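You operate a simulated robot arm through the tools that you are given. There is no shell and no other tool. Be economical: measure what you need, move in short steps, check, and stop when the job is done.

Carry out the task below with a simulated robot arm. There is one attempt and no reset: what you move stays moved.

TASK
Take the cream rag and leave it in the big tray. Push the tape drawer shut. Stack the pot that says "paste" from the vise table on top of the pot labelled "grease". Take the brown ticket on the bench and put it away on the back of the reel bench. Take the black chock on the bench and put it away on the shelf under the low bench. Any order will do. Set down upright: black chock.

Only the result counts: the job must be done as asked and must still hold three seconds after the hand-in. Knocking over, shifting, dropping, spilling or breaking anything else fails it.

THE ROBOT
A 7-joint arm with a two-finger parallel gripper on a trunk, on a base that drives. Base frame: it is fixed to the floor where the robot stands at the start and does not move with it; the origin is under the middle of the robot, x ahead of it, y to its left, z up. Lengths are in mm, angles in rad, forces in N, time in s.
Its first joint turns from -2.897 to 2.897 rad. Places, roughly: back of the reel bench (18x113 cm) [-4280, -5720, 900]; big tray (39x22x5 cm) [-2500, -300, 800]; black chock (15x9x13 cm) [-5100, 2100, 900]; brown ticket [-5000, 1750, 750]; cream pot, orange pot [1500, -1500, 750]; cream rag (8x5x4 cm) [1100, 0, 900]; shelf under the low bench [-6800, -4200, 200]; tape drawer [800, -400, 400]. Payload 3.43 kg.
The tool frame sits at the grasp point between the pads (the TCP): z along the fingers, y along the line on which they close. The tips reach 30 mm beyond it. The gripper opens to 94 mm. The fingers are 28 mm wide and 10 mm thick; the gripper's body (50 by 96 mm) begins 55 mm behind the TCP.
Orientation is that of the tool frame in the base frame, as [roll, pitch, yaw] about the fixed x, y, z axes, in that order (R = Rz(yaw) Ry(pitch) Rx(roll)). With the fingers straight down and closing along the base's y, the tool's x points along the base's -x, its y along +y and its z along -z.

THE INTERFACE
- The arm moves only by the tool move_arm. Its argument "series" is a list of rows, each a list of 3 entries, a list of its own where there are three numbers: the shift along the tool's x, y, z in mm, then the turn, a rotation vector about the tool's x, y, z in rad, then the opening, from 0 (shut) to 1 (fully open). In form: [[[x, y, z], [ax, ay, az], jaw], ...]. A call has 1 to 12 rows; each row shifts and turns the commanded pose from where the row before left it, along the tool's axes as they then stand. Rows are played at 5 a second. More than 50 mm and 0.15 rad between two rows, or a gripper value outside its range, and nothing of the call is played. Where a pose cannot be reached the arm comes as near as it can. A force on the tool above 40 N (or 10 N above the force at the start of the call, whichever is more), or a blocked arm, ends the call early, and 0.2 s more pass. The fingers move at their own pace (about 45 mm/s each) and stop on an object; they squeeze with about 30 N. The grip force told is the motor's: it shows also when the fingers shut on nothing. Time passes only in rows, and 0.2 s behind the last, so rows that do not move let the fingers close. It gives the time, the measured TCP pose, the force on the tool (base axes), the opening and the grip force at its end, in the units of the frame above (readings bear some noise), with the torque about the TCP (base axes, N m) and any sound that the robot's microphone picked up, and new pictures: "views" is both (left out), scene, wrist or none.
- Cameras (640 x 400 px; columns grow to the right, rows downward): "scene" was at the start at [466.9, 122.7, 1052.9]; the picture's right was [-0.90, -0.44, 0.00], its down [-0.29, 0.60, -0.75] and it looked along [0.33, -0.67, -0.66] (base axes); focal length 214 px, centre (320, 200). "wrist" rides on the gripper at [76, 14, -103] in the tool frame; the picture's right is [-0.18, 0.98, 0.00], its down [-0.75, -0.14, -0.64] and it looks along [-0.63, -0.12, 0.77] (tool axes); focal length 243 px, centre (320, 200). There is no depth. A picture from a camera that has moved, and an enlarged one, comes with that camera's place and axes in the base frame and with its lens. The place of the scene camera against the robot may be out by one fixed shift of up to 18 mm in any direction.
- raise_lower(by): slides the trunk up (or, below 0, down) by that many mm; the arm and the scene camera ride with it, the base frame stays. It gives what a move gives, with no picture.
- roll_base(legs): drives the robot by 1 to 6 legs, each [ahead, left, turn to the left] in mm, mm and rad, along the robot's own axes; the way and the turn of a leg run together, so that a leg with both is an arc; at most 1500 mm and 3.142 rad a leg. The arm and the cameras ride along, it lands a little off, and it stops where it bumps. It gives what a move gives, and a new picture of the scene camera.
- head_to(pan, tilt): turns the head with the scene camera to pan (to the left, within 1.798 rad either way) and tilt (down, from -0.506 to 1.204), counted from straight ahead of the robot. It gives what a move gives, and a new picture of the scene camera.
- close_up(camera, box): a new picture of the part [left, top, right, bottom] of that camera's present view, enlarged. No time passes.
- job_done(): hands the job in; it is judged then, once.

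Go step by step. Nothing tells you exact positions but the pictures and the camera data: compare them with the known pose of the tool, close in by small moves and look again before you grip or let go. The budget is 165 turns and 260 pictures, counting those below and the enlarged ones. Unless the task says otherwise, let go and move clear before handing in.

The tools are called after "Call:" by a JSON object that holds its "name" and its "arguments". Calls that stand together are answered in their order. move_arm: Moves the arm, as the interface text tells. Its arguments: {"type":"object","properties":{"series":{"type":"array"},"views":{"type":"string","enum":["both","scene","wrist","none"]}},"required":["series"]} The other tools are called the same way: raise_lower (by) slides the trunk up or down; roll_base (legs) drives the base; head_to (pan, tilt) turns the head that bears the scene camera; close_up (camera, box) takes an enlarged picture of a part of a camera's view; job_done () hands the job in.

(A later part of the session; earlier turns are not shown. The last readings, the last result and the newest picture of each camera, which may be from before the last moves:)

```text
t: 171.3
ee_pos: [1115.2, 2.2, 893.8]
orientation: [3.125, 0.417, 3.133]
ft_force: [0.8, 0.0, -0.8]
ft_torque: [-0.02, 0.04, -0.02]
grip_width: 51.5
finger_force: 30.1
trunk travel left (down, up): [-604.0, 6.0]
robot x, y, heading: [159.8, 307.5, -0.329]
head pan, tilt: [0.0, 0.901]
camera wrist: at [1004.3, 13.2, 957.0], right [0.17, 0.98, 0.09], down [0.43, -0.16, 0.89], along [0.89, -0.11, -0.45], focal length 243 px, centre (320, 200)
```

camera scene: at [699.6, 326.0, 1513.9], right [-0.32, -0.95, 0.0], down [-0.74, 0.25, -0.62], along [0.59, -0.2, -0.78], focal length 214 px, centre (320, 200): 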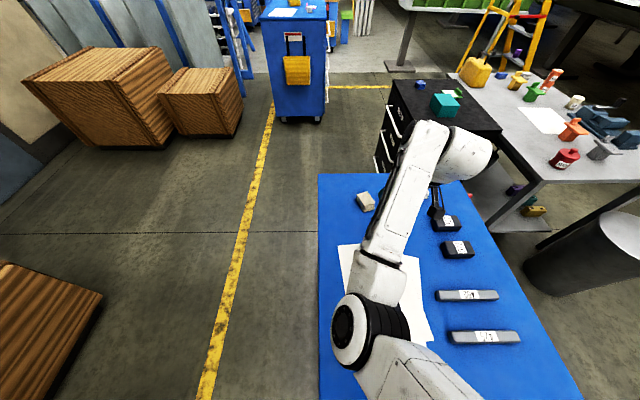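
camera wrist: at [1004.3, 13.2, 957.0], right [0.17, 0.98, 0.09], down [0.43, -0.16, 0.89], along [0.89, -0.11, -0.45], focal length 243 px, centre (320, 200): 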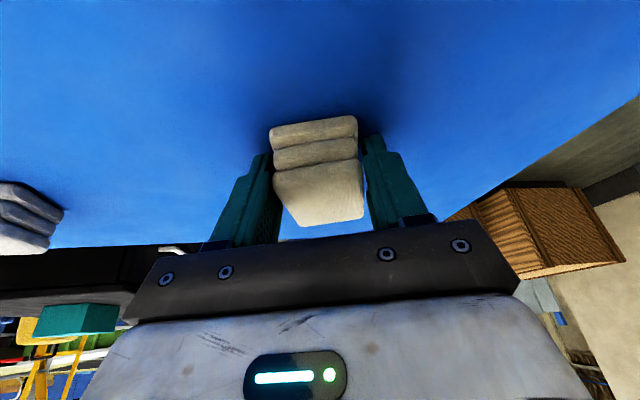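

Rag gripped. Lift, retract and straighten the tool.

Call:
{"name": "move_arm", "arguments": {"series": [[[0, 0, -15], [0, 0, 0], 0], [[0, 0, -35], [0, 0, 0], 0], [[0, 0, -40], [0, 0, 0], 0], [[0, 0, -40], [0, 0, 0], 0], [[0, 0, -40], [0, 0, 0], 0], [[40, 0, 0], [0, 0.1, 0], 0], [[40, 0, 0], [0, 0.1, 0], 0], [[40, 0, 0], [0, 0.1, 0], 0], [[40, -20, 0], [0, 0.1, 0], 0], [[40, -20, 0], [0, 0, 0], 0], [[40, -20, 0], [0, 0, 0], 0], [[40, -20, 0], [0, 0, 0], 0]], "views": "wrist"}}

Call:
{"name": "head_to", "arguments": {"pan": -1.79, "tilt": 0.4}}

Call:
{"name": "head_to", "arguments": {"pan": 1.79, "tilt": 0.4}}

```text
t: 173.9
ee_pos: [807.1, -77.4, 1007.2]
orientation: [-3.127, 0.117, 3.132]
ft_force: [-0.1, 0.6, -0.2]
ft_torque: [-0.02, 0.0, 0.02]
grip_width: 51.1
finger_force: 30.2
out of reach, approached as far as the arm can: row 9
trunk travel left (down, up): [-604.0, 6.0]
robot x, y, heading: [158.0, 305.7, -0.331]
head pan, tilt: [0.0, 0.901]
camera wrist: at [719.2, -62.7, 1100.3], right [0.19, 0.98, 0.01], down [0.67, -0.14, 0.73], along [0.71, -0.14, -0.69], focal length 243 px, centre (320, 200)
```

wrist: 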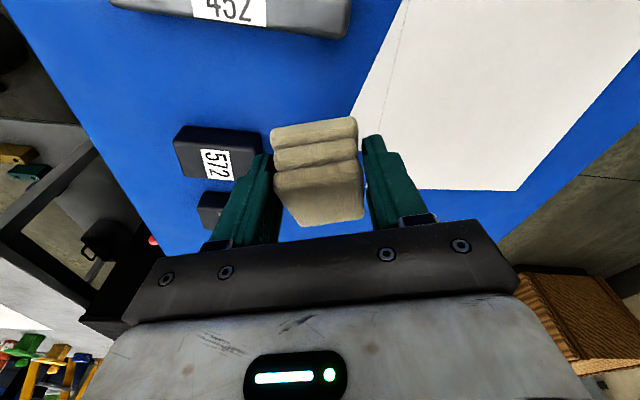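

```text
t: 175.7
ee_pos: [806.3, -78.8, 1007.6]
orientation: [-3.126, 0.115, 3.128]
ft_force: [0.1, 0.9, -1.4]
ft_torque: [0.0, 0.03, -0.02]
grip_width: 51.2
finger_force: 29.9
trunk travel left (down, up): [-604.0, 6.0]
robot x, y, heading: [157.4, 306.1, -0.325]
head pan, tilt: [-1.791, 0.4]
camera scene: at [579.9, 271.2, 1556.9], right [-0.85, 0.52, 0.0], down [0.2, 0.33, -0.92], along [-0.48, -0.79, -0.39], focal length 214 px, centre (320, 200)
```

scene: 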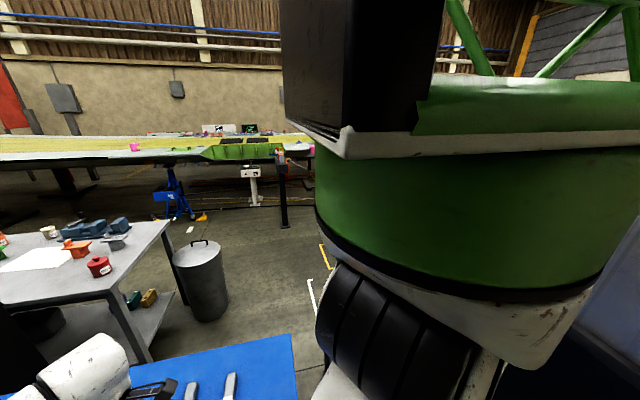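

```text
t: 178.7
ee_pos: [805.9, -78.1, 1008.9]
orientation: [-3.126, 0.117, 3.13]
ft_force: [-0.1, -0.5, 0.2]
ft_torque: [0.06, -0.02, 0.02]
grip_width: 51.2
finger_force: 30.1
trunk travel left (down, up): [-604.0, 6.0]
robot x, y, heading: [157.8, 306.2, -0.329]
head pan, tilt: [1.791, 0.4]
camera scene: at [638.3, 442.4, 1556.9], right [0.99, -0.11, 0.0], down [-0.04, -0.39, -0.92], along [0.1, 0.92, -0.39], focal length 214 px, centre (320, 200)
```

scene: 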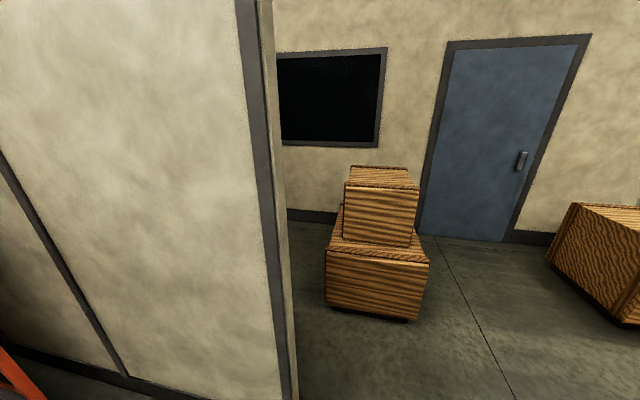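

Rag secured. I back off to open floor and turn left to face the far side, where the tray is.

Call:
{"name": "roll_base", "arguments": {"legs": [[-323, -321, 0], [0, 0, 2.0], [0, 0, 0.8]]}}

Call:
{"name": "head_to", "arguments": {"pan": 0.5, "tilt": 0.35}}

```text
t: 188.2
ee_pos: [-691.1, 708.1, 1007.4]
orientation: [-3.127, 0.116, -0.426]
ft_force: [0.9, 0.2, -0.1]
ft_torque: [0.01, 0.0, 0.01]
grip_width: 51.3
finger_force: 30.2
trunk travel left (down, up): [-604.0, 6.0]
robot x, y, heading: [-250.4, 98.0, 2.404]
head pan, tilt: [1.791, 0.4]
camera scene: at [-768.1, 174.2, 1556.9], right [-0.87, 0.5, 0.0], down [0.19, 0.34, -0.92], along [-0.46, -0.8, -0.39], focal length 214 px, centre (320, 200)
```

scene: 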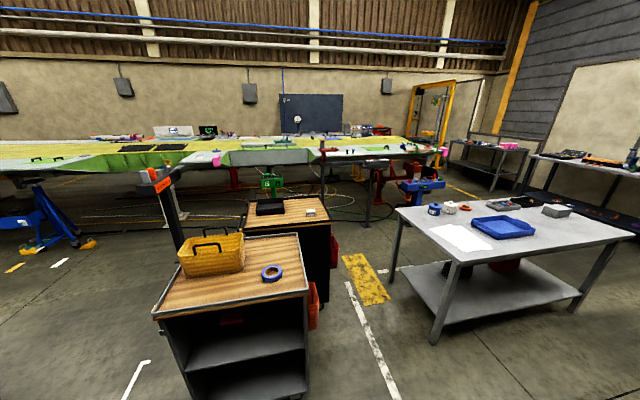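

```text
t: 189.6
ee_pos: [-690.5, 708.2, 1007.4]
orientation: [-3.127, 0.117, -0.424]
ft_force: [-0.1, 0.2, 0.1]
ft_torque: [-0.02, 0.02, 0.02]
grip_width: 51.4
finger_force: 30.4
trunk travel left (down, up): [-604.0, 6.0]
robot x, y, heading: [-248.6, 96.6, 2.399]
head pan, tilt: [0.499, 0.351]
camera scene: at [-812.4, 276.8, 1561.4], right [0.24, 0.97, 0.0], down [0.33, -0.08, -0.94], along [-0.91, 0.22, -0.34], focal length 214 px, centre (320, 200)
```

scene: 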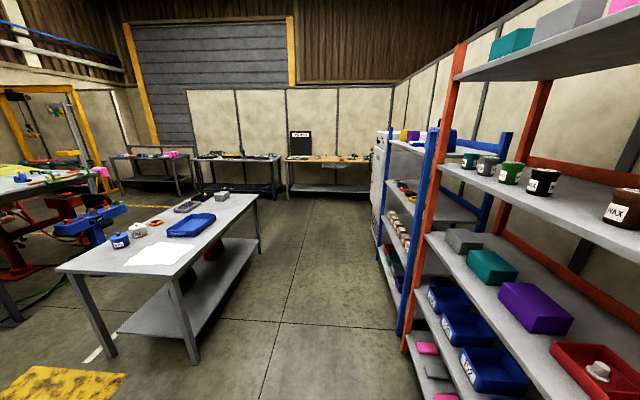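

I see the blue big tray on the grey table ahead-left at about (-2440,-311). I drive to the table's north side, turning to face it.

Call:
{"name": "roll_base", "arguments": {"legs": [[737, 675, 0], [0, 0, 2.0]]}}

Call:
{"name": "head_to", "arguments": {"pan": -0.7, "tilt": 0.6}}

```text
t: 199.4
ee_pos: [-1642.9, -546.5, 1007.9]
orientation: [-3.126, 0.115, 1.525]
ft_force: [0.5, -0.4, -0.7]
ft_torque: [0.02, -0.03, 0.0]
grip_width: 51.4
finger_force: 29.9
trunk travel left (down, up): [-604.0, 6.0]
robot x, y, heading: [-1239.5, 90.3, -1.931]
head pan, tilt: [0.499, 0.351]
camera scene: at [-1211.2, -484.0, 1561.4], right [-0.99, -0.14, 0.0], down [-0.05, 0.34, -0.94], along [0.13, -0.93, -0.34], focal length 214 px, centre (320, 200)
```

scene: 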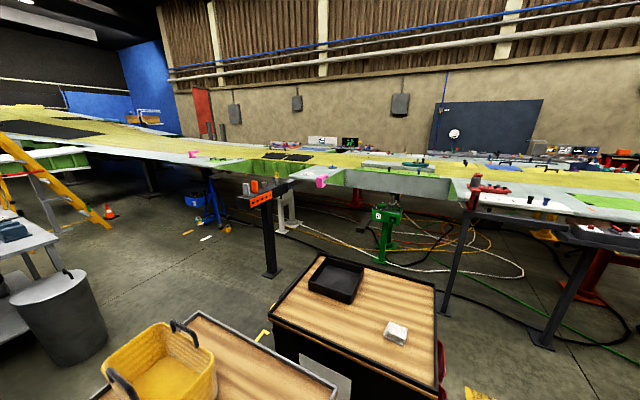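

```text
t: 200.8
ee_pos: [-1643.5, -546.6, 1007.8]
orientation: [-3.126, 0.115, 1.525]
ft_force: [0.0, 1.0, -1.1]
ft_torque: [0.0, -0.01, -0.01]
grip_width: 51.5
finger_force: 30.1
trunk travel left (down, up): [-604.0, 6.0]
robot x, y, heading: [-1238.6, 87.8, -1.934]
head pan, tilt: [-0.7, 0.6]
camera scene: at [-1301.1, -434.9, 1538.6], right [-0.49, 0.87, 0.0], down [0.49, 0.28, -0.83], along [-0.72, -0.4, -0.56], focal length 214 px, centre (320, 200)
```

scene: 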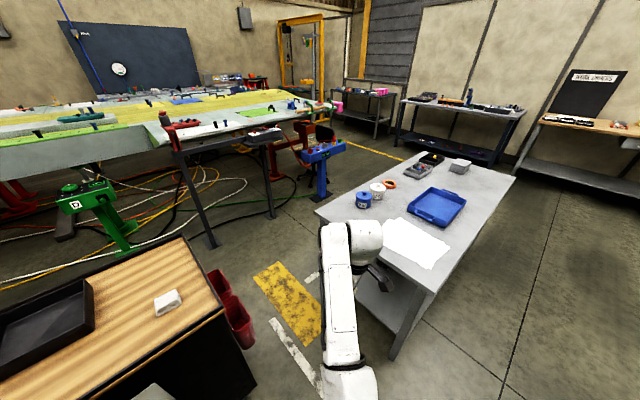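

The way is clear. I strafe to the table's north side next to the tray.

Call:
{"name": "roll_base", "arguments": {"legs": [[186, -1013, 0]]}}

Call:
{"name": "move_arm", "arguments": {"series": [[[0, 0, 0], [0, 0.1, 0], 0]], "views": "wrist"}}

Call:
{"name": "head_to", "arguments": {"pan": 0, "tilt": 0.9}}

```text
t: 206.3
ee_pos: [-2688.0, -340.6, 1008.1]
orientation: [-3.126, 0.115, 1.512]
ft_force: [-0.8, 0.5, 0.0]
ft_torque: [-0.01, 0.01, 0.01]
grip_width: 51.6
finger_force: 29.3
trunk travel left (down, up): [-604.0, 6.0]
robot x, y, heading: [-2279.3, 285.4, -1.95]
head pan, tilt: [-0.7, 0.6]
camera scene: at [-2346.0, -234.2, 1538.6], right [-0.48, 0.88, 0.0], down [0.5, 0.27, -0.83], along [-0.73, -0.39, -0.57], focal length 214 px, centre (320, 200)
```

scene: 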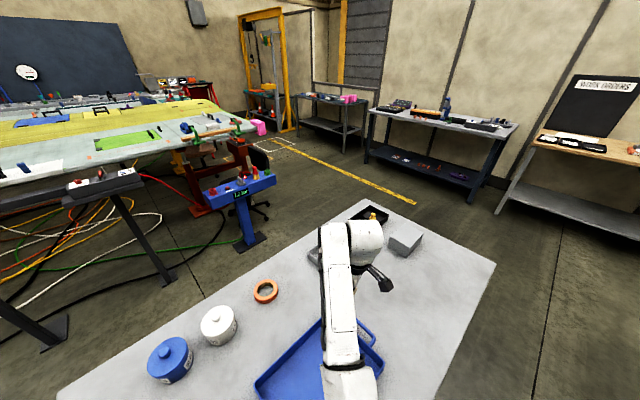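

```text
t: 206.7
ee_pos: [-2688.2, -339.9, 1008.1]
orientation: [-3.125, 0.016, 1.512]
ft_force: [0.0, 1.0, 0.1]
ft_torque: [0.02, 0.0, 0.02]
grip_width: 51.4
finger_force: 29.8
trunk travel left (down, up): [-604.0, 6.0]
robot x, y, heading: [-2273.6, 288.9, -1.952]
head pan, tilt: [-0.7, 0.6]
camera wrist: at [-2667.7, -265.3, 1108.7], right [0.97, -0.24, -0.01], down [-0.18, -0.73, 0.66], along [-0.17, -0.63, -0.76], focal length 243 px, centre (320, 200)
```

wrist: 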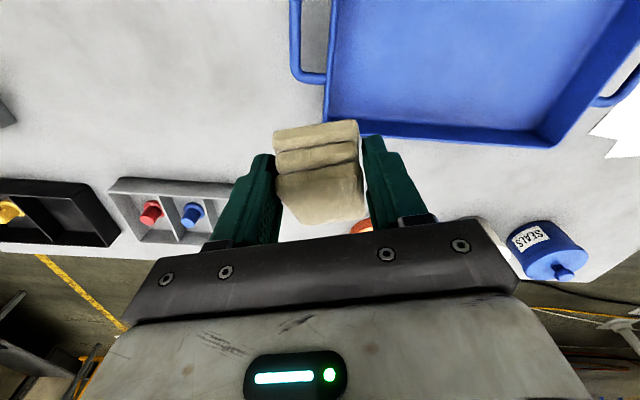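

```text
t: 207.8
ee_pos: [-2688.4, -339.9, 1007.9]
orientation: [-3.127, 0.016, 1.51]
ft_force: [0.7, -0.3, -1.2]
ft_torque: [0.0, -0.04, -0.05]
grip_width: 51.3
finger_force: 29.8
trunk travel left (down, up): [-604.0, 6.0]
robot x, y, heading: [-2276.1, 289.5, -1.95]
head pan, tilt: [0.0, 0.901]
camera scene: at [-2296.1, -262.4, 1513.9], right [-0.93, 0.37, 0.0], down [0.29, 0.73, -0.62], along [-0.23, -0.58, -0.78], focal length 214 px, centre (320, 200)
```

scene: 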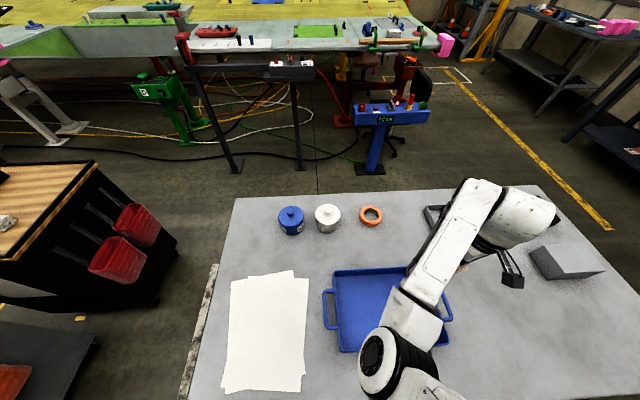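

Tray centre ≈(-2519,-338). I move over it, tilt the tool back so the rag is level, and descend part of the way.

Call:
{"name": "move_arm", "arguments": {"series": [[[3, 42, 0], [0, -0.1, 0], 0], [[3, 42, 0], [0, -0.1, 0], 0], [[3, 42, 0], [0, -0.1, 0], 0], [[3, 42, 0], [0, -0.1, 0], 0], [[14, 0, 33], [0, 0, 0], 0], [[14, 0, 33], [0, 0, 0], 0], [[10, 0, 24], [0, 0, 0], 0]]}}

```text
t: 209.3
ee_pos: [-2523.6, -343.6, 905.7]
orientation: [-3.125, 0.417, 1.517]
ft_force: [0.3, -0.3, -0.5]
ft_torque: [0.0, -0.01, 0.02]
grip_width: 51.3
finger_force: 30.4
trunk travel left (down, up): [-604.0, 6.0]
robot x, y, heading: [-2275.6, 294.1, -1.949]
head pan, tilt: [0.0, 0.901]
camera scene: at [-2295.8, -262.3, 1513.9], right [-0.93, 0.37, 0.0], down [0.29, 0.73, -0.62], along [-0.23, -0.58, -0.78], focal length 214 px, centre (320, 200)
camera wrist: at [-2500.8, -234.4, 967.3], right [0.97, -0.23, 0.06], down [-0.15, -0.42, 0.89], along [-0.18, -0.88, -0.44], focal length 243 px, centre (320, 200)
```

scene: 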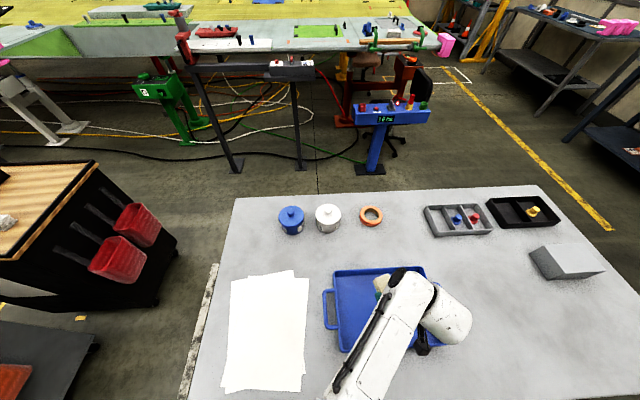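
wrist: 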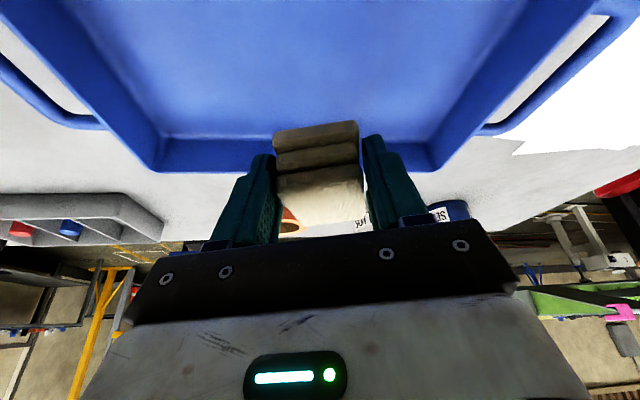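

The rag hangs inside the tray outline. I lower it to the tray floor.

Call:
{"name": "move_arm", "arguments": {"series": [[[12, 0, 27], [0, 0, 0], 0], [[8, 0, 18], [0, 0, 0], 0], [[2, 0, 5], [0, 0, 0], 0], [[2, 0, 5], [0, 0, 0], 0]], "views": "wrist"}}

```text
t: 210.3
ee_pos: [-2523.3, -341.1, 847.6]
orientation: [-3.124, 0.414, 1.518]
ft_force: [-0.3, -1.0, -0.5]
ft_torque: [0.02, -0.04, -0.01]
grip_width: 51.4
finger_force: 29.9
trunk travel left (down, up): [-604.0, 6.0]
robot x, y, heading: [-2275.7, 291.8, -1.946]
head pan, tilt: [0.0, 0.901]
camera wrist: at [-2500.6, -232.6, 909.3], right [0.97, -0.23, 0.06], down [-0.15, -0.42, 0.89], along [-0.18, -0.88, -0.44], focal length 243 px, centre (320, 200)
```

wrist: 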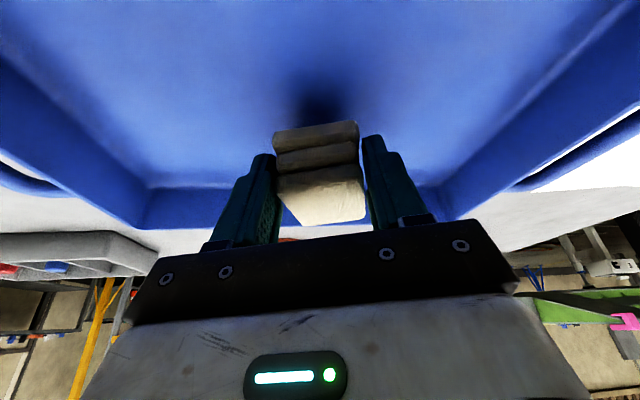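

Call:
{"name": "move_arm", "arguments": {"series": [[[2, 0, 5], [0, 0, 0], 0], [[2, 0, 4], [0, 0, 0], 0], [[2, 0, 4], [0, 0, 0], 0]], "views": "wrist"}}

```text
t: 211.2
ee_pos: [-2521.1, -339.8, 832.3]
orientation: [-3.125, 0.415, 1.517]
ft_force: [-0.7, -0.1, -0.8]
ft_torque: [0.01, -0.04, -0.03]
grip_width: 51.5
finger_force: 30.1
trunk travel left (down, up): [-604.0, 6.0]
robot x, y, heading: [-2276.2, 284.8, -1.948]
head pan, tilt: [0.0, 0.901]
camera wrist: at [-2499.7, -231.9, 894.9], right [0.97, -0.23, 0.06], down [-0.15, -0.42, 0.89], along [-0.18, -0.88, -0.44], focal length 243 px, centre (320, 200)
```

wrist: 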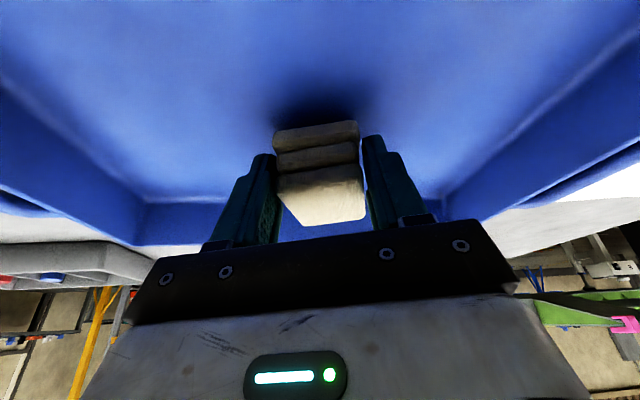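

Shadow is closing in; a few more mm down.

Call:
{"name": "move_arm", "arguments": {"series": [[[2, 0, 4], [0, 0, 0], 0], [[2, 0, 4], [0, 0, 0], 0], [[1, 0, 3], [0, 0, 0], 0], [[1, 0, 3], [0, 0, 0], 0]], "views": "wrist"}}

```text
t: 212.2
ee_pos: [-2524.3, -340.6, 818.7]
orientation: [-3.123, 0.417, 1.517]
ft_force: [3.0, 11.7, 34.8]
ft_torque: [-0.23, -0.98, 0.14]
grip_width: 51.0
finger_force: 29.8
trunk travel left (down, up): [-604.0, 6.0]
robot x, y, heading: [-2272.5, 288.3, -1.945]
head pan, tilt: [0.0, 0.901]
camera wrist: at [-2501.1, -232.5, 881.6], right [0.97, -0.23, 0.06], down [-0.15, -0.42, 0.9], along [-0.18, -0.88, -0.44], focal length 243 px, centre (320, 200)
```

wrist: 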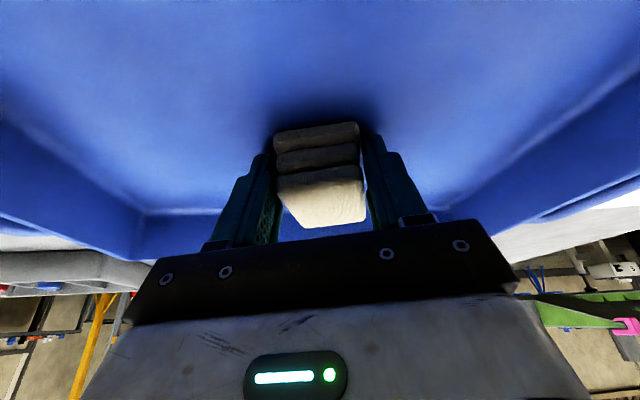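

Contact. I ease off, release and withdraw upward.

Call:
{"name": "move_arm", "arguments": {"series": [[[-1, 0, -3], [0, 0, 0], 0], [[0, 0, 0], [0, 0, 0], 0.7], [[0, 0, 0], [0, 0, 0], 0.8], [[0, 0, 0], [0, 0, 0], 0.8], [[0, 0, -25], [0, 0, 0], 0.8], [[0, 0, -40], [0, 0, 0], 0.8], [[0, 0, -45], [0, 0, 0], 0.8], [[-10, 0, -45], [0, 0.1, 0], 0.8], [[-10, 0, -40], [0, 0.1, 0], 0.8], [[0, 0, 0], [0, 0.1, 0], 0.8], [[0, 0, 0], [0, 0.1, 0], 0.8]], "views": "both"}}

```text
t: 214.6
ee_pos: [-2517.8, -284.5, 1007.8]
orientation: [-3.128, 0.015, 1.509]
ft_force: [-0.2, -0.4, 0.5]
ft_torque: [-0.01, 0.03, -0.01]
grip_width: 75.1
finger_force: 0.1
trunk travel left (down, up): [-604.0, 6.0]
robot x, y, heading: [-2275.0, 286.5, -1.947]
head pan, tilt: [0.0, 0.901]
camera scene: at [-2295.8, -262.3, 1513.9], right [-0.93, 0.37, 0.0], down [0.29, 0.73, -0.62], along [-0.23, -0.58, -0.78], focal length 214 px, centre (320, 200)
camera wrist: at [-2495.4, -209.0, 1108.5], right [0.97, -0.24, -0.01], down [-0.18, -0.73, 0.65], along [-0.17, -0.63, -0.76], focal length 243 px, centre (320, 200)
```

scene: 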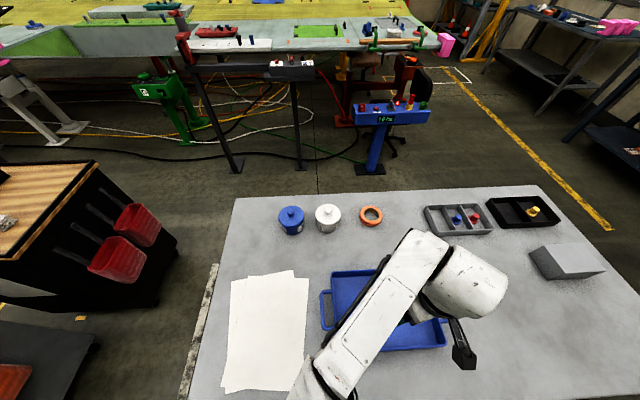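
wrist: 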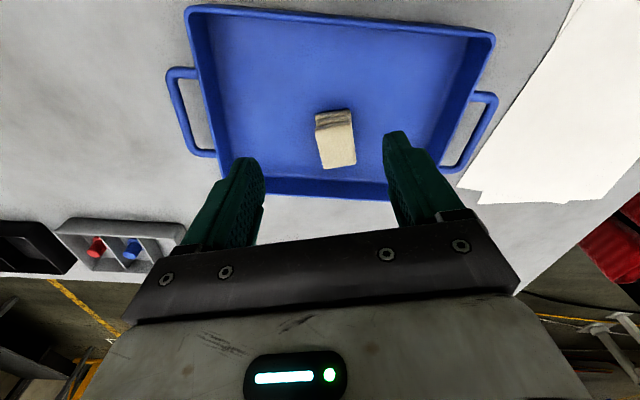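

The rag lies in the tray. Now I turn toward the far bench with the ticket and chock.

Call:
{"name": "roll_base", "arguments": {"legs": [[0, 0, -1.73]]}}

Call:
{"name": "head_to", "arguments": {"pan": 0, "tilt": 0.3}}

```text
t: 219.1
ee_pos: [-2808.5, 606.4, 1007.9]
orientation: [-3.128, 0.016, -0.198]
ft_force: [-0.9, 0.3, -0.5]
ft_torque: [0.02, 0.03, 0.0]
grip_width: 75.2
finger_force: 0.0
trunk travel left (down, up): [-604.0, 6.0]
robot x, y, heading: [-2272.3, 285.5, 2.632]
head pan, tilt: [0.0, 0.901]
camera scene: at [-2834.2, 375.3, 1513.8], right [0.49, 0.87, 0.0], down [0.68, -0.39, -0.62], along [-0.54, 0.31, -0.78], focal length 214 px, centre (320, 200)
```

scene: 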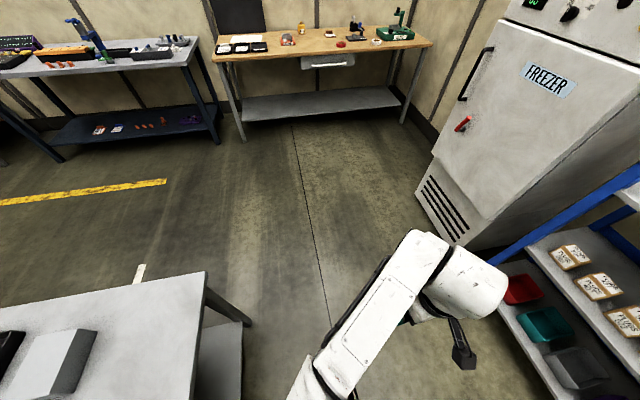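

```text
t: 220.1
ee_pos: [-2807.9, 605.1, 1008.1]
orientation: [-3.125, 0.015, -0.198]
ft_force: [-1.1, 0.6, 0.0]
ft_torque: [0.01, 0.02, 0.0]
grip_width: 75.0
finger_force: 0.1
trunk travel left (down, up): [-604.0, 6.0]
robot x, y, heading: [-2276.6, 289.9, 2.629]
head pan, tilt: [0.0, 0.3]
camera scene: at [-2849.7, 384.1, 1566.0], right [0.49, 0.87, 0.0], down [0.26, -0.15, -0.95], along [-0.83, 0.47, -0.3], focal length 214 px, centre (320, 200)
```

scene: 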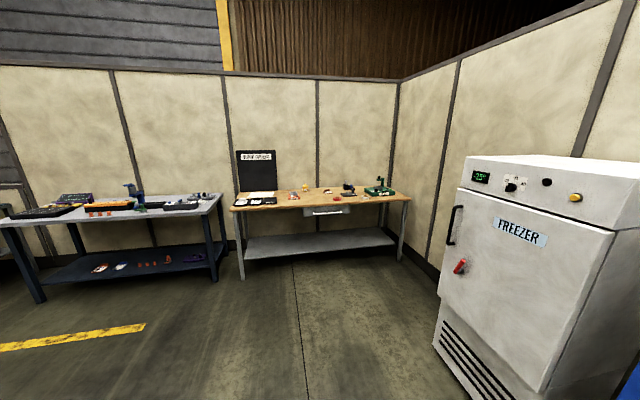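

The wooden "work orders" bench is ahead at about (-5000,1700). I drive over to it.

Call:
{"name": "roll_base", "arguments": {"legs": [[988, 28, 0], [1300, 0, 0], [0, 0, 0.14]]}}

Call:
{"name": "head_to", "arguments": {"pan": -0.1, "tilt": 0.8}}

```text
t: 231.9
ee_pos: [-4820.9, 1637.9, 1007.5]
orientation: [-3.128, 0.016, -0.066]
ft_force: [0.2, 0.0, 0.6]
ft_torque: [-0.01, -0.01, 0.03]
grip_width: 75.2
finger_force: 0.0
trunk travel left (down, up): [-604.0, 6.0]
robot x, y, heading: [-4249.1, 1392.9, 2.764]
head pan, tilt: [0.0, 0.3]
camera scene: at [-4832.3, 1414.9, 1566.1], right [0.37, 0.93, 0.0], down [0.27, -0.11, -0.96], along [-0.89, 0.35, -0.3], focal length 214 px, centre (320, 200)
```

scene: 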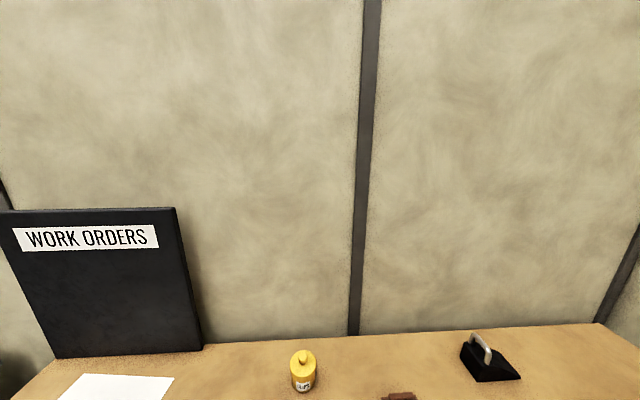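

```text
t: 232.8
ee_pos: [-4821.4, 1638.0, 1006.8]
orientation: [-3.125, 0.013, -0.065]
ft_force: [0.3, 0.6, -0.2]
ft_torque: [-0.01, 0.01, -0.01]
grip_width: 75.2
finger_force: 0.0
trunk travel left (down, up): [-604.0, 6.0]
robot x, y, heading: [-4249.5, 1394.0, 2.764]
head pan, tilt: [-0.099, 0.799]
camera scene: at [-4817.2, 1417.4, 1521.8], right [0.46, 0.89, 0.0], down [0.64, -0.33, -0.7], along [-0.62, 0.32, -0.72], focal length 214 px, centre (320, 200)
```

scene: 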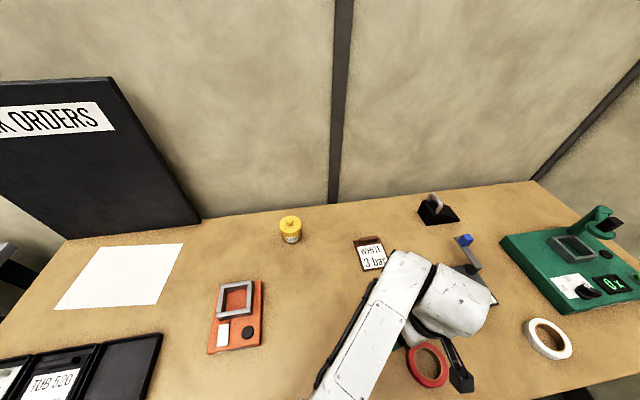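

I see the brown ticket (with a white label) and the black chock with a handle. I zoom in on both.

Call:
{"name": "close_up", "arguments": {"camera": "scene", "box": [330, 180, 490, 280]}}

```text
4.00 times, centred on (410, 230) of scene
camera zoom: at [-4817.2, 1417.4, 1521.8], right [0.46, 0.89, 0.0], down [0.64, -0.33, -0.7], along [-0.62, 0.32, -0.72], focal length 858 px, centre (-40, 80)
```

zoom: 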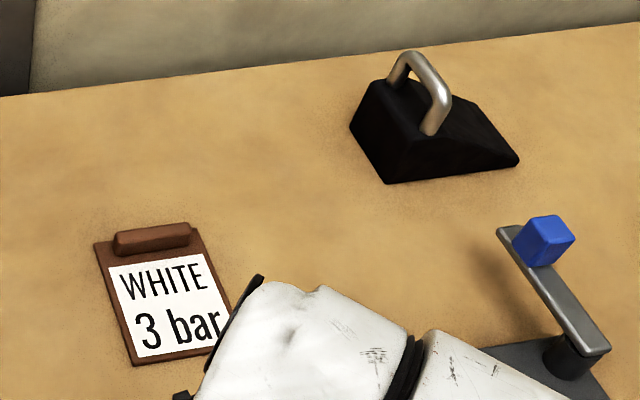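

The ticket is a small board with a raised bar I can grip; the chock has a handle. I move closer to the bench.

Call:
{"name": "roll_base", "arguments": {"legs": [[240, -100, 0]]}}

Call:
{"name": "move_arm", "arguments": {"series": [[[0, 0, 0], [0, 0, -0.14], 0.6], [[0, 0, 0], [0, 0, -0.14], 0.6], [[0, 0, 0], [0, 0, -0.14], 0.6], [[0, 0, 0], [0, 0, -0.14], 0.6], [[0, 0, 0], [0, 0, -0.14], 0.6], [[0, 0, 0], [0, 0, -0.14], 0.6], [[0, 0, 0], [0, 0, -0.14], 0.6], [[0, 0, 0], [0, 0, -0.14], 0.6], [[0, 0, 0], [0, 0, -0.14], 0.6]], "views": "both"}}

```text
t: 234.7
ee_pos: [-5015.2, 1821.4, 1007.2]
orientation: [-3.126, 0.015, -0.057]
ft_force: [-0.7, 0.1, -0.5]
ft_torque: [0.0, 0.01, 0.02]
grip_width: 75.4
finger_force: 0.2
trunk travel left (down, up): [-604.0, 6.0]
robot x, y, heading: [-4442.7, 1575.4, 2.764]
head pan, tilt: [-0.099, 0.799]
camera scene: at [-5009.2, 1599.4, 1521.8], right [0.46, 0.89, 0.0], down [0.64, -0.33, -0.7], along [-0.62, 0.32, -0.72], focal length 214 px, centre (320, 200)
```

scene: 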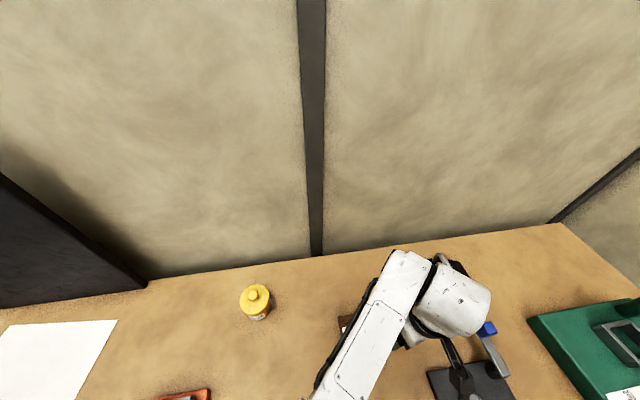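

```text
t: 236.7
ee_pos: [-5013.3, 1819.5, 1008.3]
orientation: [-3.123, -0.011, 1.201]
ft_force: [0.2, 0.0, 0.4]
ft_torque: [-0.02, 0.0, 0.02]
grip_width: 56.3
finger_force: 0.0
trunk travel left (down, up): [-604.0, 6.0]
robot x, y, heading: [-4444.6, 1578.6, 2.769]
head pan, tilt: [-0.099, 0.799]
camera scene: at [-5009.2, 1599.5, 1521.8], right [0.46, 0.89, 0.0], down [0.64, -0.33, -0.7], along [-0.62, 0.32, -0.72], focal length 214 px, centre (320, 200)
camera wrist: at [-4971.3, 1882.8, 1110.3], right [0.85, -0.53, -0.02], down [-0.39, -0.66, 0.64], along [-0.35, -0.53, -0.77], focal length 243 px, centre (320, 200)
```

scene: 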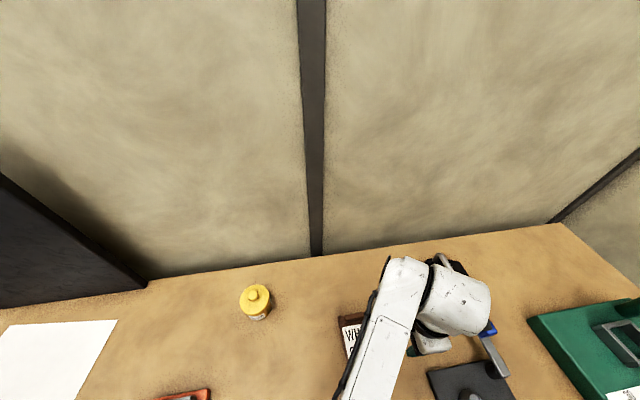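
wrist: 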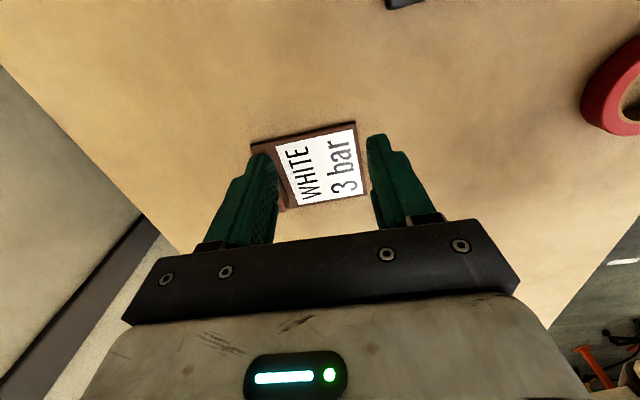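

The rotation worked and the ticket lies under the hand; bench height seems ≈870. I shift over its bar and lower a bit to measure again.

Call:
{"name": "move_arm", "arguments": {"series": [[[-25, -35, 20], [0, 0, 0], 0.6], [[-25, -35, 20], [0, 0, 0], 0.6]], "views": "wrist"}}

```text
t: 237.3
ee_pos: [-5098.3, 1802.4, 969.4]
orientation: [-3.122, -0.011, 1.201]
ft_force: [0.9, -0.1, -0.9]
ft_torque: [0.02, 0.01, 0.01]
grip_width: 56.5
finger_force: 0.1
trunk travel left (down, up): [-604.0, 6.0]
robot x, y, heading: [-4442.8, 1581.1, 2.766]
head pan, tilt: [-0.099, 0.799]
camera wrist: at [-5055.5, 1865.4, 1071.7], right [0.85, -0.53, -0.02], down [-0.4, -0.66, 0.64], along [-0.35, -0.53, -0.77], focal length 243 px, centre (320, 200)
```

wrist: 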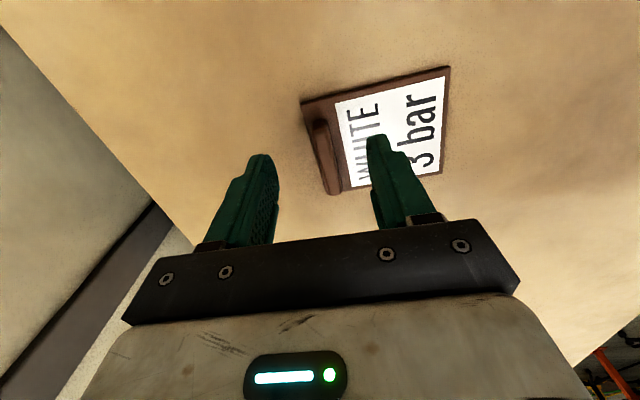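

Bar centre ≈(-5112,1770), board top z≈864. I align the yaw, move over and descend to grip the bar.

Call:
{"name": "move_arm", "arguments": {"series": [[[-32, -2, 10], [0, 0, -0.107], 0.6], [[0, 0, 30], [0, 0, 0], 0.6], [[0, 0, 15], [0, 0, 0], 0.6]], "views": "wrist"}}

```text
t: 238.1
ee_pos: [-5114.3, 1771.8, 911.1]
orientation: [-3.124, -0.011, 1.306]
ft_force: [-0.1, -0.4, -0.4]
ft_torque: [-0.03, -0.02, -0.01]
grip_width: 56.3
finger_force: 0.0
trunk travel left (down, up): [-604.0, 6.0]
robot x, y, heading: [-4444.8, 1574.5, 2.763]
head pan, tilt: [-0.099, 0.799]
camera wrist: at [-5078.5, 1838.8, 1014.2], right [0.9, -0.43, -0.02], down [-0.32, -0.7, 0.64], along [-0.29, -0.57, -0.77], focal length 243 px, centre (320, 200)
```

wrist: 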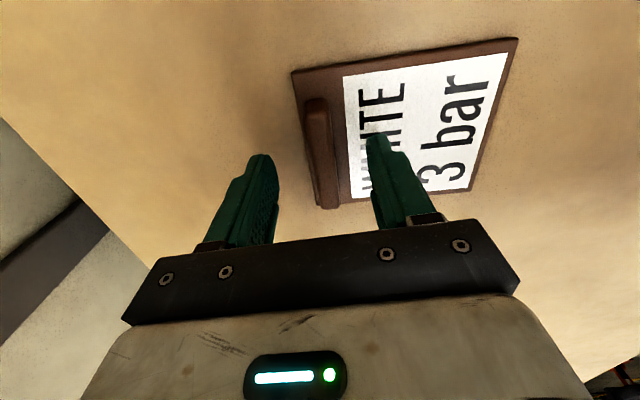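

Centred. Descend the last 14 mm and close.

Call:
{"name": "move_arm", "arguments": {"series": [[[3, 1, 10], [0, 0, 0], 0.6], [[0, 0, 5], [0, 0, 0], 0.6], [[0, 0, 0], [0, 0, 0], 0], [[0, 0, 0], [0, 0, 0], 0], [[0, 0, 0], [0, 0, 0], 0], [[0, 0, 0], [0, 0, 0], 0]], "views": "wrist"}}

```text
t: 239.5
ee_pos: [-5112.4, 1774.6, 898.4]
orientation: [-3.123, -0.011, 1.307]
ft_force: [-1.0, 0.7, 3.0]
ft_torque: [-0.13, -0.38, 0.05]
grip_width: 13.0
finger_force: 30.2
trunk travel left (down, up): [-604.0, 6.0]
robot x, y, heading: [-4441.4, 1580.2, 2.766]
head pan, tilt: [-0.099, 0.799]
camera wrist: at [-5075.5, 1841.3, 1001.8], right [0.9, -0.43, -0.02], down [-0.32, -0.7, 0.64], along [-0.29, -0.57, -0.77], focal length 243 px, centre (320, 200)
```

wrist: 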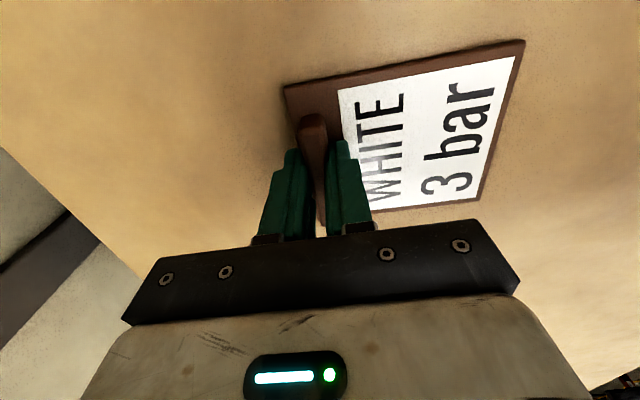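

Gripped. Lift and back away from the bench.

Call:
{"name": "move_arm", "arguments": {"series": [[[0, 0, -10], [0, 0, 0], 0], [[0, 0, -20], [0, 0, 0], 0], [[0, 0, -30], [0, 0, 0], 0], [[0, 0, -40], [0, 0, 0], 0], [[0, 0, -30], [0, 0, 0], 0]], "views": "wrist"}}

Call:
{"name": "roll_base", "arguments": {"legs": [[-500, 0, 0], [0, 0, 1.57]]}}

Call:
{"name": "head_to", "arguments": {"pan": 0.2, "tilt": 0.3}}

```text
t: 240.7
ee_pos: [-5109.4, 1773.9, 1025.8]
orientation: [-3.124, -0.013, 1.307]
ft_force: [0.1, -0.3, -1.1]
ft_torque: [0.02, 0.02, -0.02]
grip_width: 12.9
finger_force: 29.9
trunk travel left (down, up): [-604.0, 6.0]
robot x, y, heading: [-4443.3, 1579.2, 2.768]
head pan, tilt: [-0.099, 0.799]
camera wrist: at [-5074.3, 1840.1, 1128.4], right [0.9, -0.43, -0.02], down [-0.32, -0.7, 0.64], along [-0.29, -0.57, -0.77], focal length 243 px, centre (320, 200)
```

wrist: 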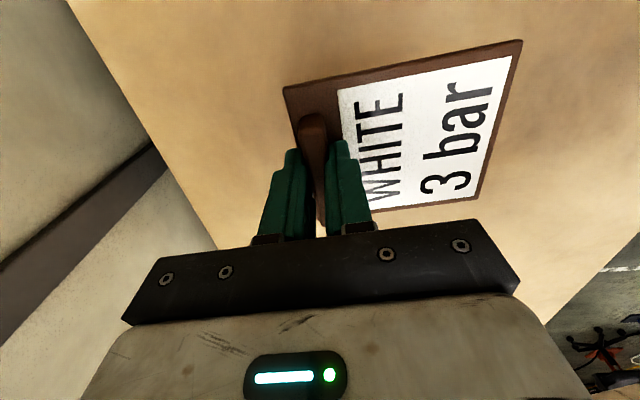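

```text
t: 247.5
ee_pos: [-4144.9, 724.8, 1025.4]
orientation: [-3.122, -0.013, 2.932]
ft_force: [-0.2, -0.9, -0.2]
ft_torque: [0.0, 0.0, 0.01]
grip_width: 12.9
finger_force: 30.0
trunk travel left (down, up): [-604.0, 6.0]
robot x, y, heading: [-3988.0, 1403.4, -1.89]
head pan, tilt: [-0.099, 0.799]
camera scene: at [-3986.2, 850.5, 1521.7], right [-0.91, 0.41, 0.0], down [0.29, 0.66, -0.7], along [-0.28, -0.64, -0.72], focal length 214 px, centre (320, 200)
```

scene: 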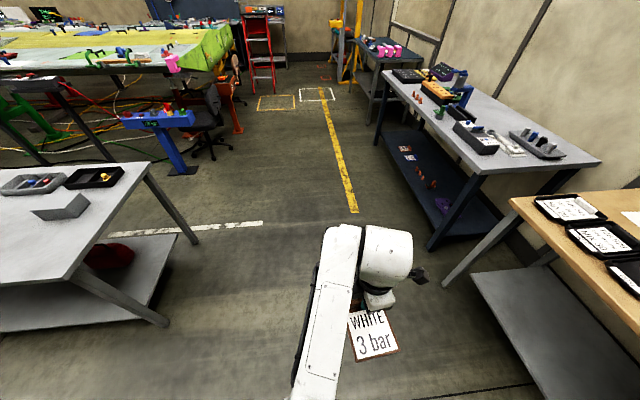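

```text
t: 248.4
ee_pos: [-4144.5, 725.8, 1025.4]
orientation: [-3.122, -0.012, 2.932]
ft_force: [-0.8, -0.9, -1.0]
ft_torque: [0.0, -0.03, 0.03]
grip_width: 12.7
finger_force: 30.4
trunk travel left (down, up): [-604.0, 6.0]
robot x, y, heading: [-3986.3, 1400.5, -1.895]
head pan, tilt: [0.201, 0.3]
camera scene: at [-3964.5, 831.5, 1566.0], right [-0.99, 0.12, 0.0], down [0.04, 0.29, -0.95], along [-0.11, -0.95, -0.3], focal length 214 px, centre (320, 200)
```

scene: 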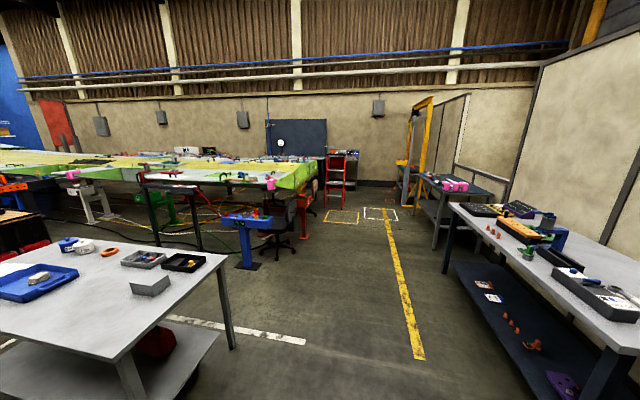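

The ticket is held. The south aisle is free along the yellow line; I drive down it.

Call:
{"name": "roll_base", "arguments": {"legs": [[1424, -154, 0], [1391, 99, 0]]}}

Call:
{"name": "head_to", "arguments": {"pan": 0.15, "tilt": 0.3}}

```text
t: 262.0
ee_pos: [-5127.4, -1892.9, 1025.4]
orientation: [-3.123, -0.013, 2.908]
ft_force: [-0.7, 0.0, -0.7]
ft_torque: [-0.04, 0.0, 0.0]
grip_width: 12.9
finger_force: 29.3
trunk travel left (down, up): [-604.0, 6.0]
robot x, y, heading: [-4956.3, -1220.1, -1.92]
head pan, tilt: [0.201, 0.3]
camera scene: at [-4945.2, -1791.0, 1566.1], right [-0.99, 0.14, 0.0], down [0.04, 0.29, -0.96], along [-0.14, -0.95, -0.3], focal length 214 px, centre (320, 200)
```

scene: 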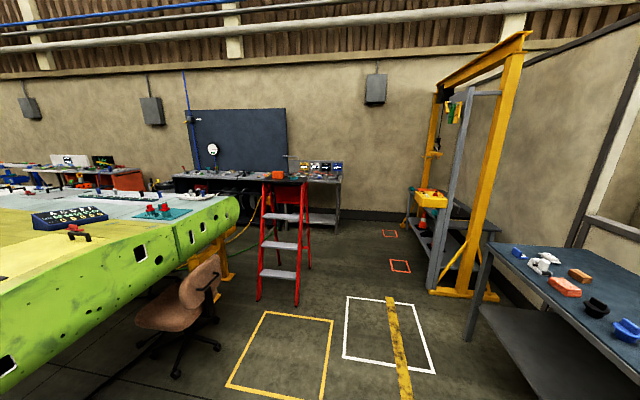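

```text
t: 262.6
ee_pos: [-5128.0, -1892.3, 1025.2]
orientation: [-3.123, -0.011, 2.907]
ft_force: [0.3, -0.7, -0.4]
ft_torque: [-0.04, 0.01, -0.01]
grip_width: 12.8
finger_force: 29.9
trunk travel left (down, up): [-604.0, 6.0]
robot x, y, heading: [-4952.9, -1219.3, -1.916]
head pan, tilt: [0.15, 0.3]
camera scene: at [-4949.9, -1790.3, 1566.1], right [-0.98, 0.19, 0.0], down [0.06, 0.29, -0.96], along [-0.19, -0.94, -0.3], focal length 214 px, centre (320, 200)
```

scene: 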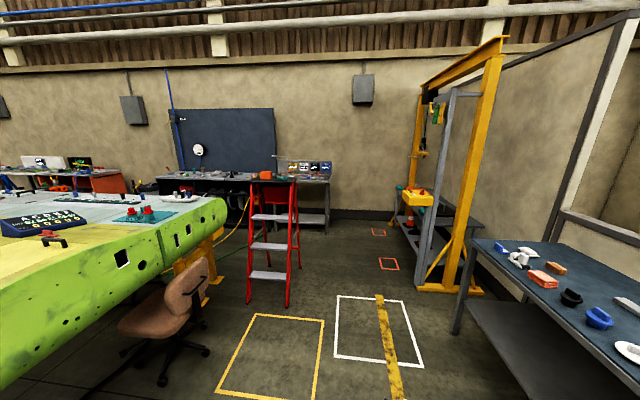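

The reel bench is likely under the dark board on the south wall. I drive past the red ladder, keeping between it and the yellow gantry.

Call:
{"name": "roll_base", "arguments": {"legs": [[1407, -128, 0], [1381, 445, 0]]}}

Call:
{"name": "head_to", "arguments": {"pan": 0.7, "tilt": 0.4}}

```text
t: 276.5
ee_pos: [-5664.3, -4635.7, 1024.8]
orientation: [-3.123, -0.012, 2.962]
ft_force: [0.9, -0.7, -0.1]
ft_torque: [-0.03, 0.02, 0.02]
grip_width: 12.7
finger_force: 30.1
trunk travel left (down, up): [-604.0, 6.0]
robot x, y, heading: [-5529.5, -3953.8, -1.868]
head pan, tilt: [0.15, 0.3]
camera scene: at [-5492.3, -4523.0, 1566.1], right [-0.99, 0.14, 0.0], down [0.04, 0.29, -0.96], along [-0.13, -0.95, -0.3], focal length 214 px, centre (320, 200)
```

scene: 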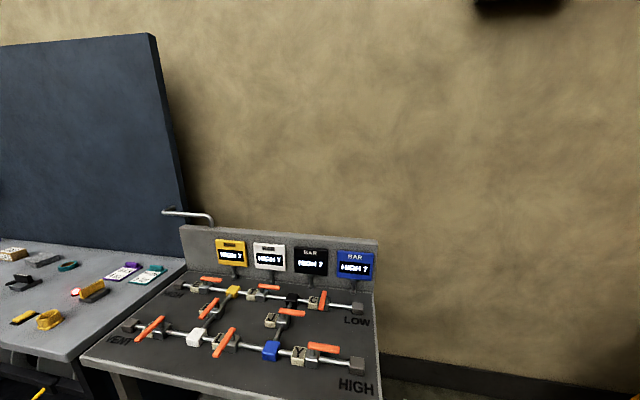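

```text
t: 277.4
ee_pos: [-5663.7, -4635.4, 1025.4]
orientation: [-3.123, -0.011, 2.961]
ft_force: [-1.1, 0.4, -0.4]
ft_torque: [-0.05, -0.03, -0.04]
grip_width: 13.2
finger_force: 30.2
trunk travel left (down, up): [-604.0, 6.0]
robot x, y, heading: [-5525.6, -3952.6, -1.868]
head pan, tilt: [0.7, 0.4]
camera scene: at [-5442.4, -4515.6, 1556.9], right [-0.92, -0.4, 0.0], down [-0.15, 0.36, -0.92], along [0.36, -0.85, -0.39], focal length 214 px, centre (320, 200)
```

scene: 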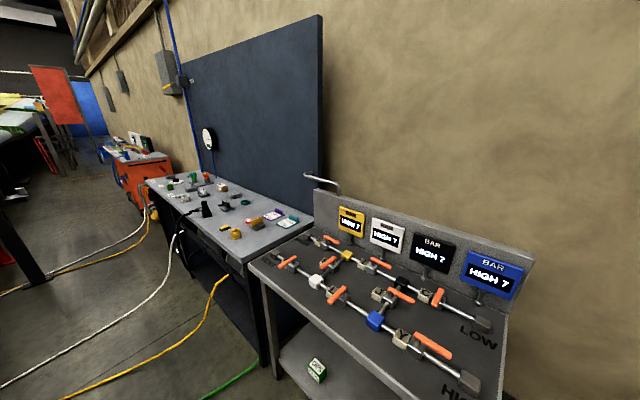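

The reel bench (with the dark board) is left of the valve bench; I need to pass between ladder and valve bench, so I retract the arm first, with the trunk lower.

Call:
{"name": "raise_lower", "arguments": {"by": -200}}

Call:
{"name": "move_arm", "arguments": {"series": [[[0, 30, -35], [0, 0, 0], 0], [[0, 30, -35], [0, 0, 0], 0], [[0, 30, -35], [0, 0, 0], 0], [[0, 30, -35], [0, 0, 0], 0], [[0, 30, -35], [0, 0, 0], 0], [[0, 30, -35], [0, 0, 0], 0], [[0, 30, -35], [0, 0, 0], 0], [[0, 20, -35], [0, 0, 0], 0]], "views": "none"}}

Call:
{"name": "head_to", "arguments": {"pan": 1.2, "tilt": 0.6}}

```text
t: 279.6
ee_pos: [-5664.3, -4636.0, 825.6]
orientation: [-3.124, -0.011, 2.961]
ft_force: [-0.7, 0.2, 0.4]
ft_torque: [-0.03, -0.01, 0.0]
grip_width: 12.9
finger_force: 30.1
trunk travel left (down, up): [-404.0, 206.0]
robot x, y, heading: [-5522.8, -3956.7, -1.861]
head pan, tilt: [0.7, 0.4]
```

```text
t: 281.4
ee_pos: [-5640.2, -4474.1, 1074.8]
orientation: [-3.122, -0.011, 2.963]
ft_force: [0.5, 0.3, -0.8]
ft_torque: [-0.01, 0.01, 0.0]
grip_width: 12.9
finger_force: 30.5
out of reach, approached as far as the arm can: row 6, 7, 8
trunk travel left (down, up): [-404.0, 206.0]
robot x, y, heading: [-5527.9, -3958.5, -1.861]
head pan, tilt: [0.7, 0.4]
```

```text
t: 282.3
ee_pos: [-5640.6, -4475.2, 1074.8]
orientation: [-3.124, -0.013, 2.961]
ft_force: [0.4, 0.1, 0.2]
ft_torque: [-0.03, 0.0, 0.0]
grip_width: 13.0
finger_force: 30.5
trunk travel left (down, up): [-404.0, 206.0]
robot x, y, heading: [-5531.6, -3954.2, -1.864]
head pan, tilt: [1.201, 0.6]
camera scene: at [-5409.4, -4484.9, 1338.7], right [-0.62, -0.79, 0.0], down [-0.45, 0.35, -0.83], along [0.65, -0.51, -0.56], focal length 214 px, centre (320, 200)
```

scene: 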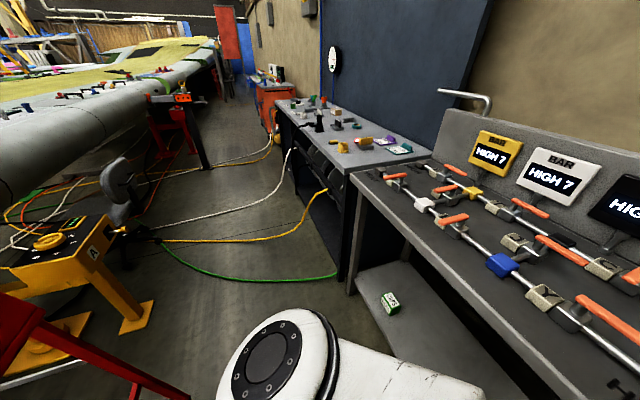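

Aisle is passable. I go around the ladder's foot, then east along the benches to the reel bench.

Call:
{"name": "roll_base", "arguments": {"legs": [[435, 288, 0], [-21, 933, 0]]}}

Call:
{"name": "raise_lower", "arguments": {"by": 200}}

Call:
{"name": "head_to", "arguments": {"pan": 0.1, "tilt": 0.75}}

```text
t: 290.0
ee_pos: [-4576.2, -5233.4, 1074.9]
orientation: [-3.123, -0.012, 2.959]
ft_force: [-0.2, -0.2, -0.4]
ft_torque: [-0.01, -0.01, 0.02]
grip_width: 12.8
finger_force: 30.4
trunk travel left (down, up): [-404.0, 206.0]
robot x, y, heading: [-4463.4, -4712.8, -1.869]
head pan, tilt: [1.201, 0.6]
camera scene: at [-4345.5, -5244.0, 1338.6], right [-0.62, -0.79, 0.0], down [-0.45, 0.35, -0.82], along [0.65, -0.51, -0.57], focal length 214 px, centre (320, 200)
```

scene: 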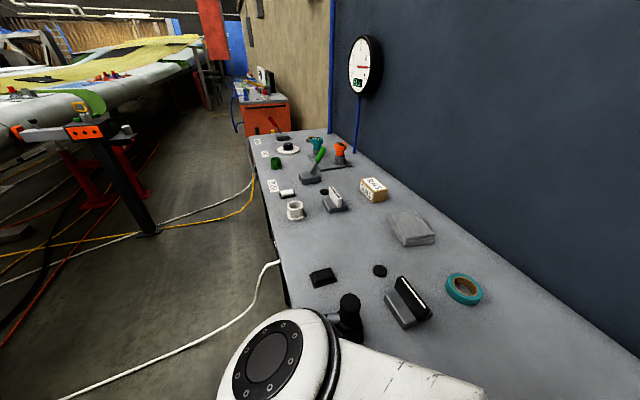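

```text
t: 292.1
ee_pos: [-4576.2, -5233.9, 1273.9]
orientation: [-3.122, -0.012, 2.958]
ft_force: [0.1, 1.1, -0.6]
ft_torque: [-0.02, 0.03, 0.01]
grip_width: 13.1
finger_force: 29.5
trunk travel left (down, up): [-604.0, 6.0]
robot x, y, heading: [-4464.9, -4712.9, -1.863]
head pan, tilt: [1.201, 0.6]
```

```text
t: 293.5
ee_pos: [-4575.7, -5234.2, 1275.6]
orientation: [-3.123, -0.011, 2.958]
ft_force: [0.1, 0.7, -1.6]
ft_torque: [0.01, 0.05, 0.0]
grip_width: 13.0
finger_force: 30.2
trunk travel left (down, up): [-604.0, 6.0]
robot x, y, heading: [-4462.3, -4711.6, -1.865]
head pan, tilt: [0.099, 0.75]
camera scene: at [-4431.0, -5270.9, 1525.8], right [-0.98, 0.19, 0.0], down [0.13, 0.67, -0.73], along [-0.14, -0.72, -0.68], focal length 214 px, centre (320, 200)
```

scene: 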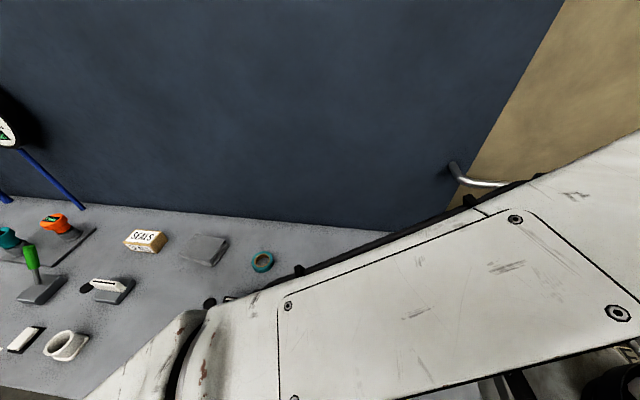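

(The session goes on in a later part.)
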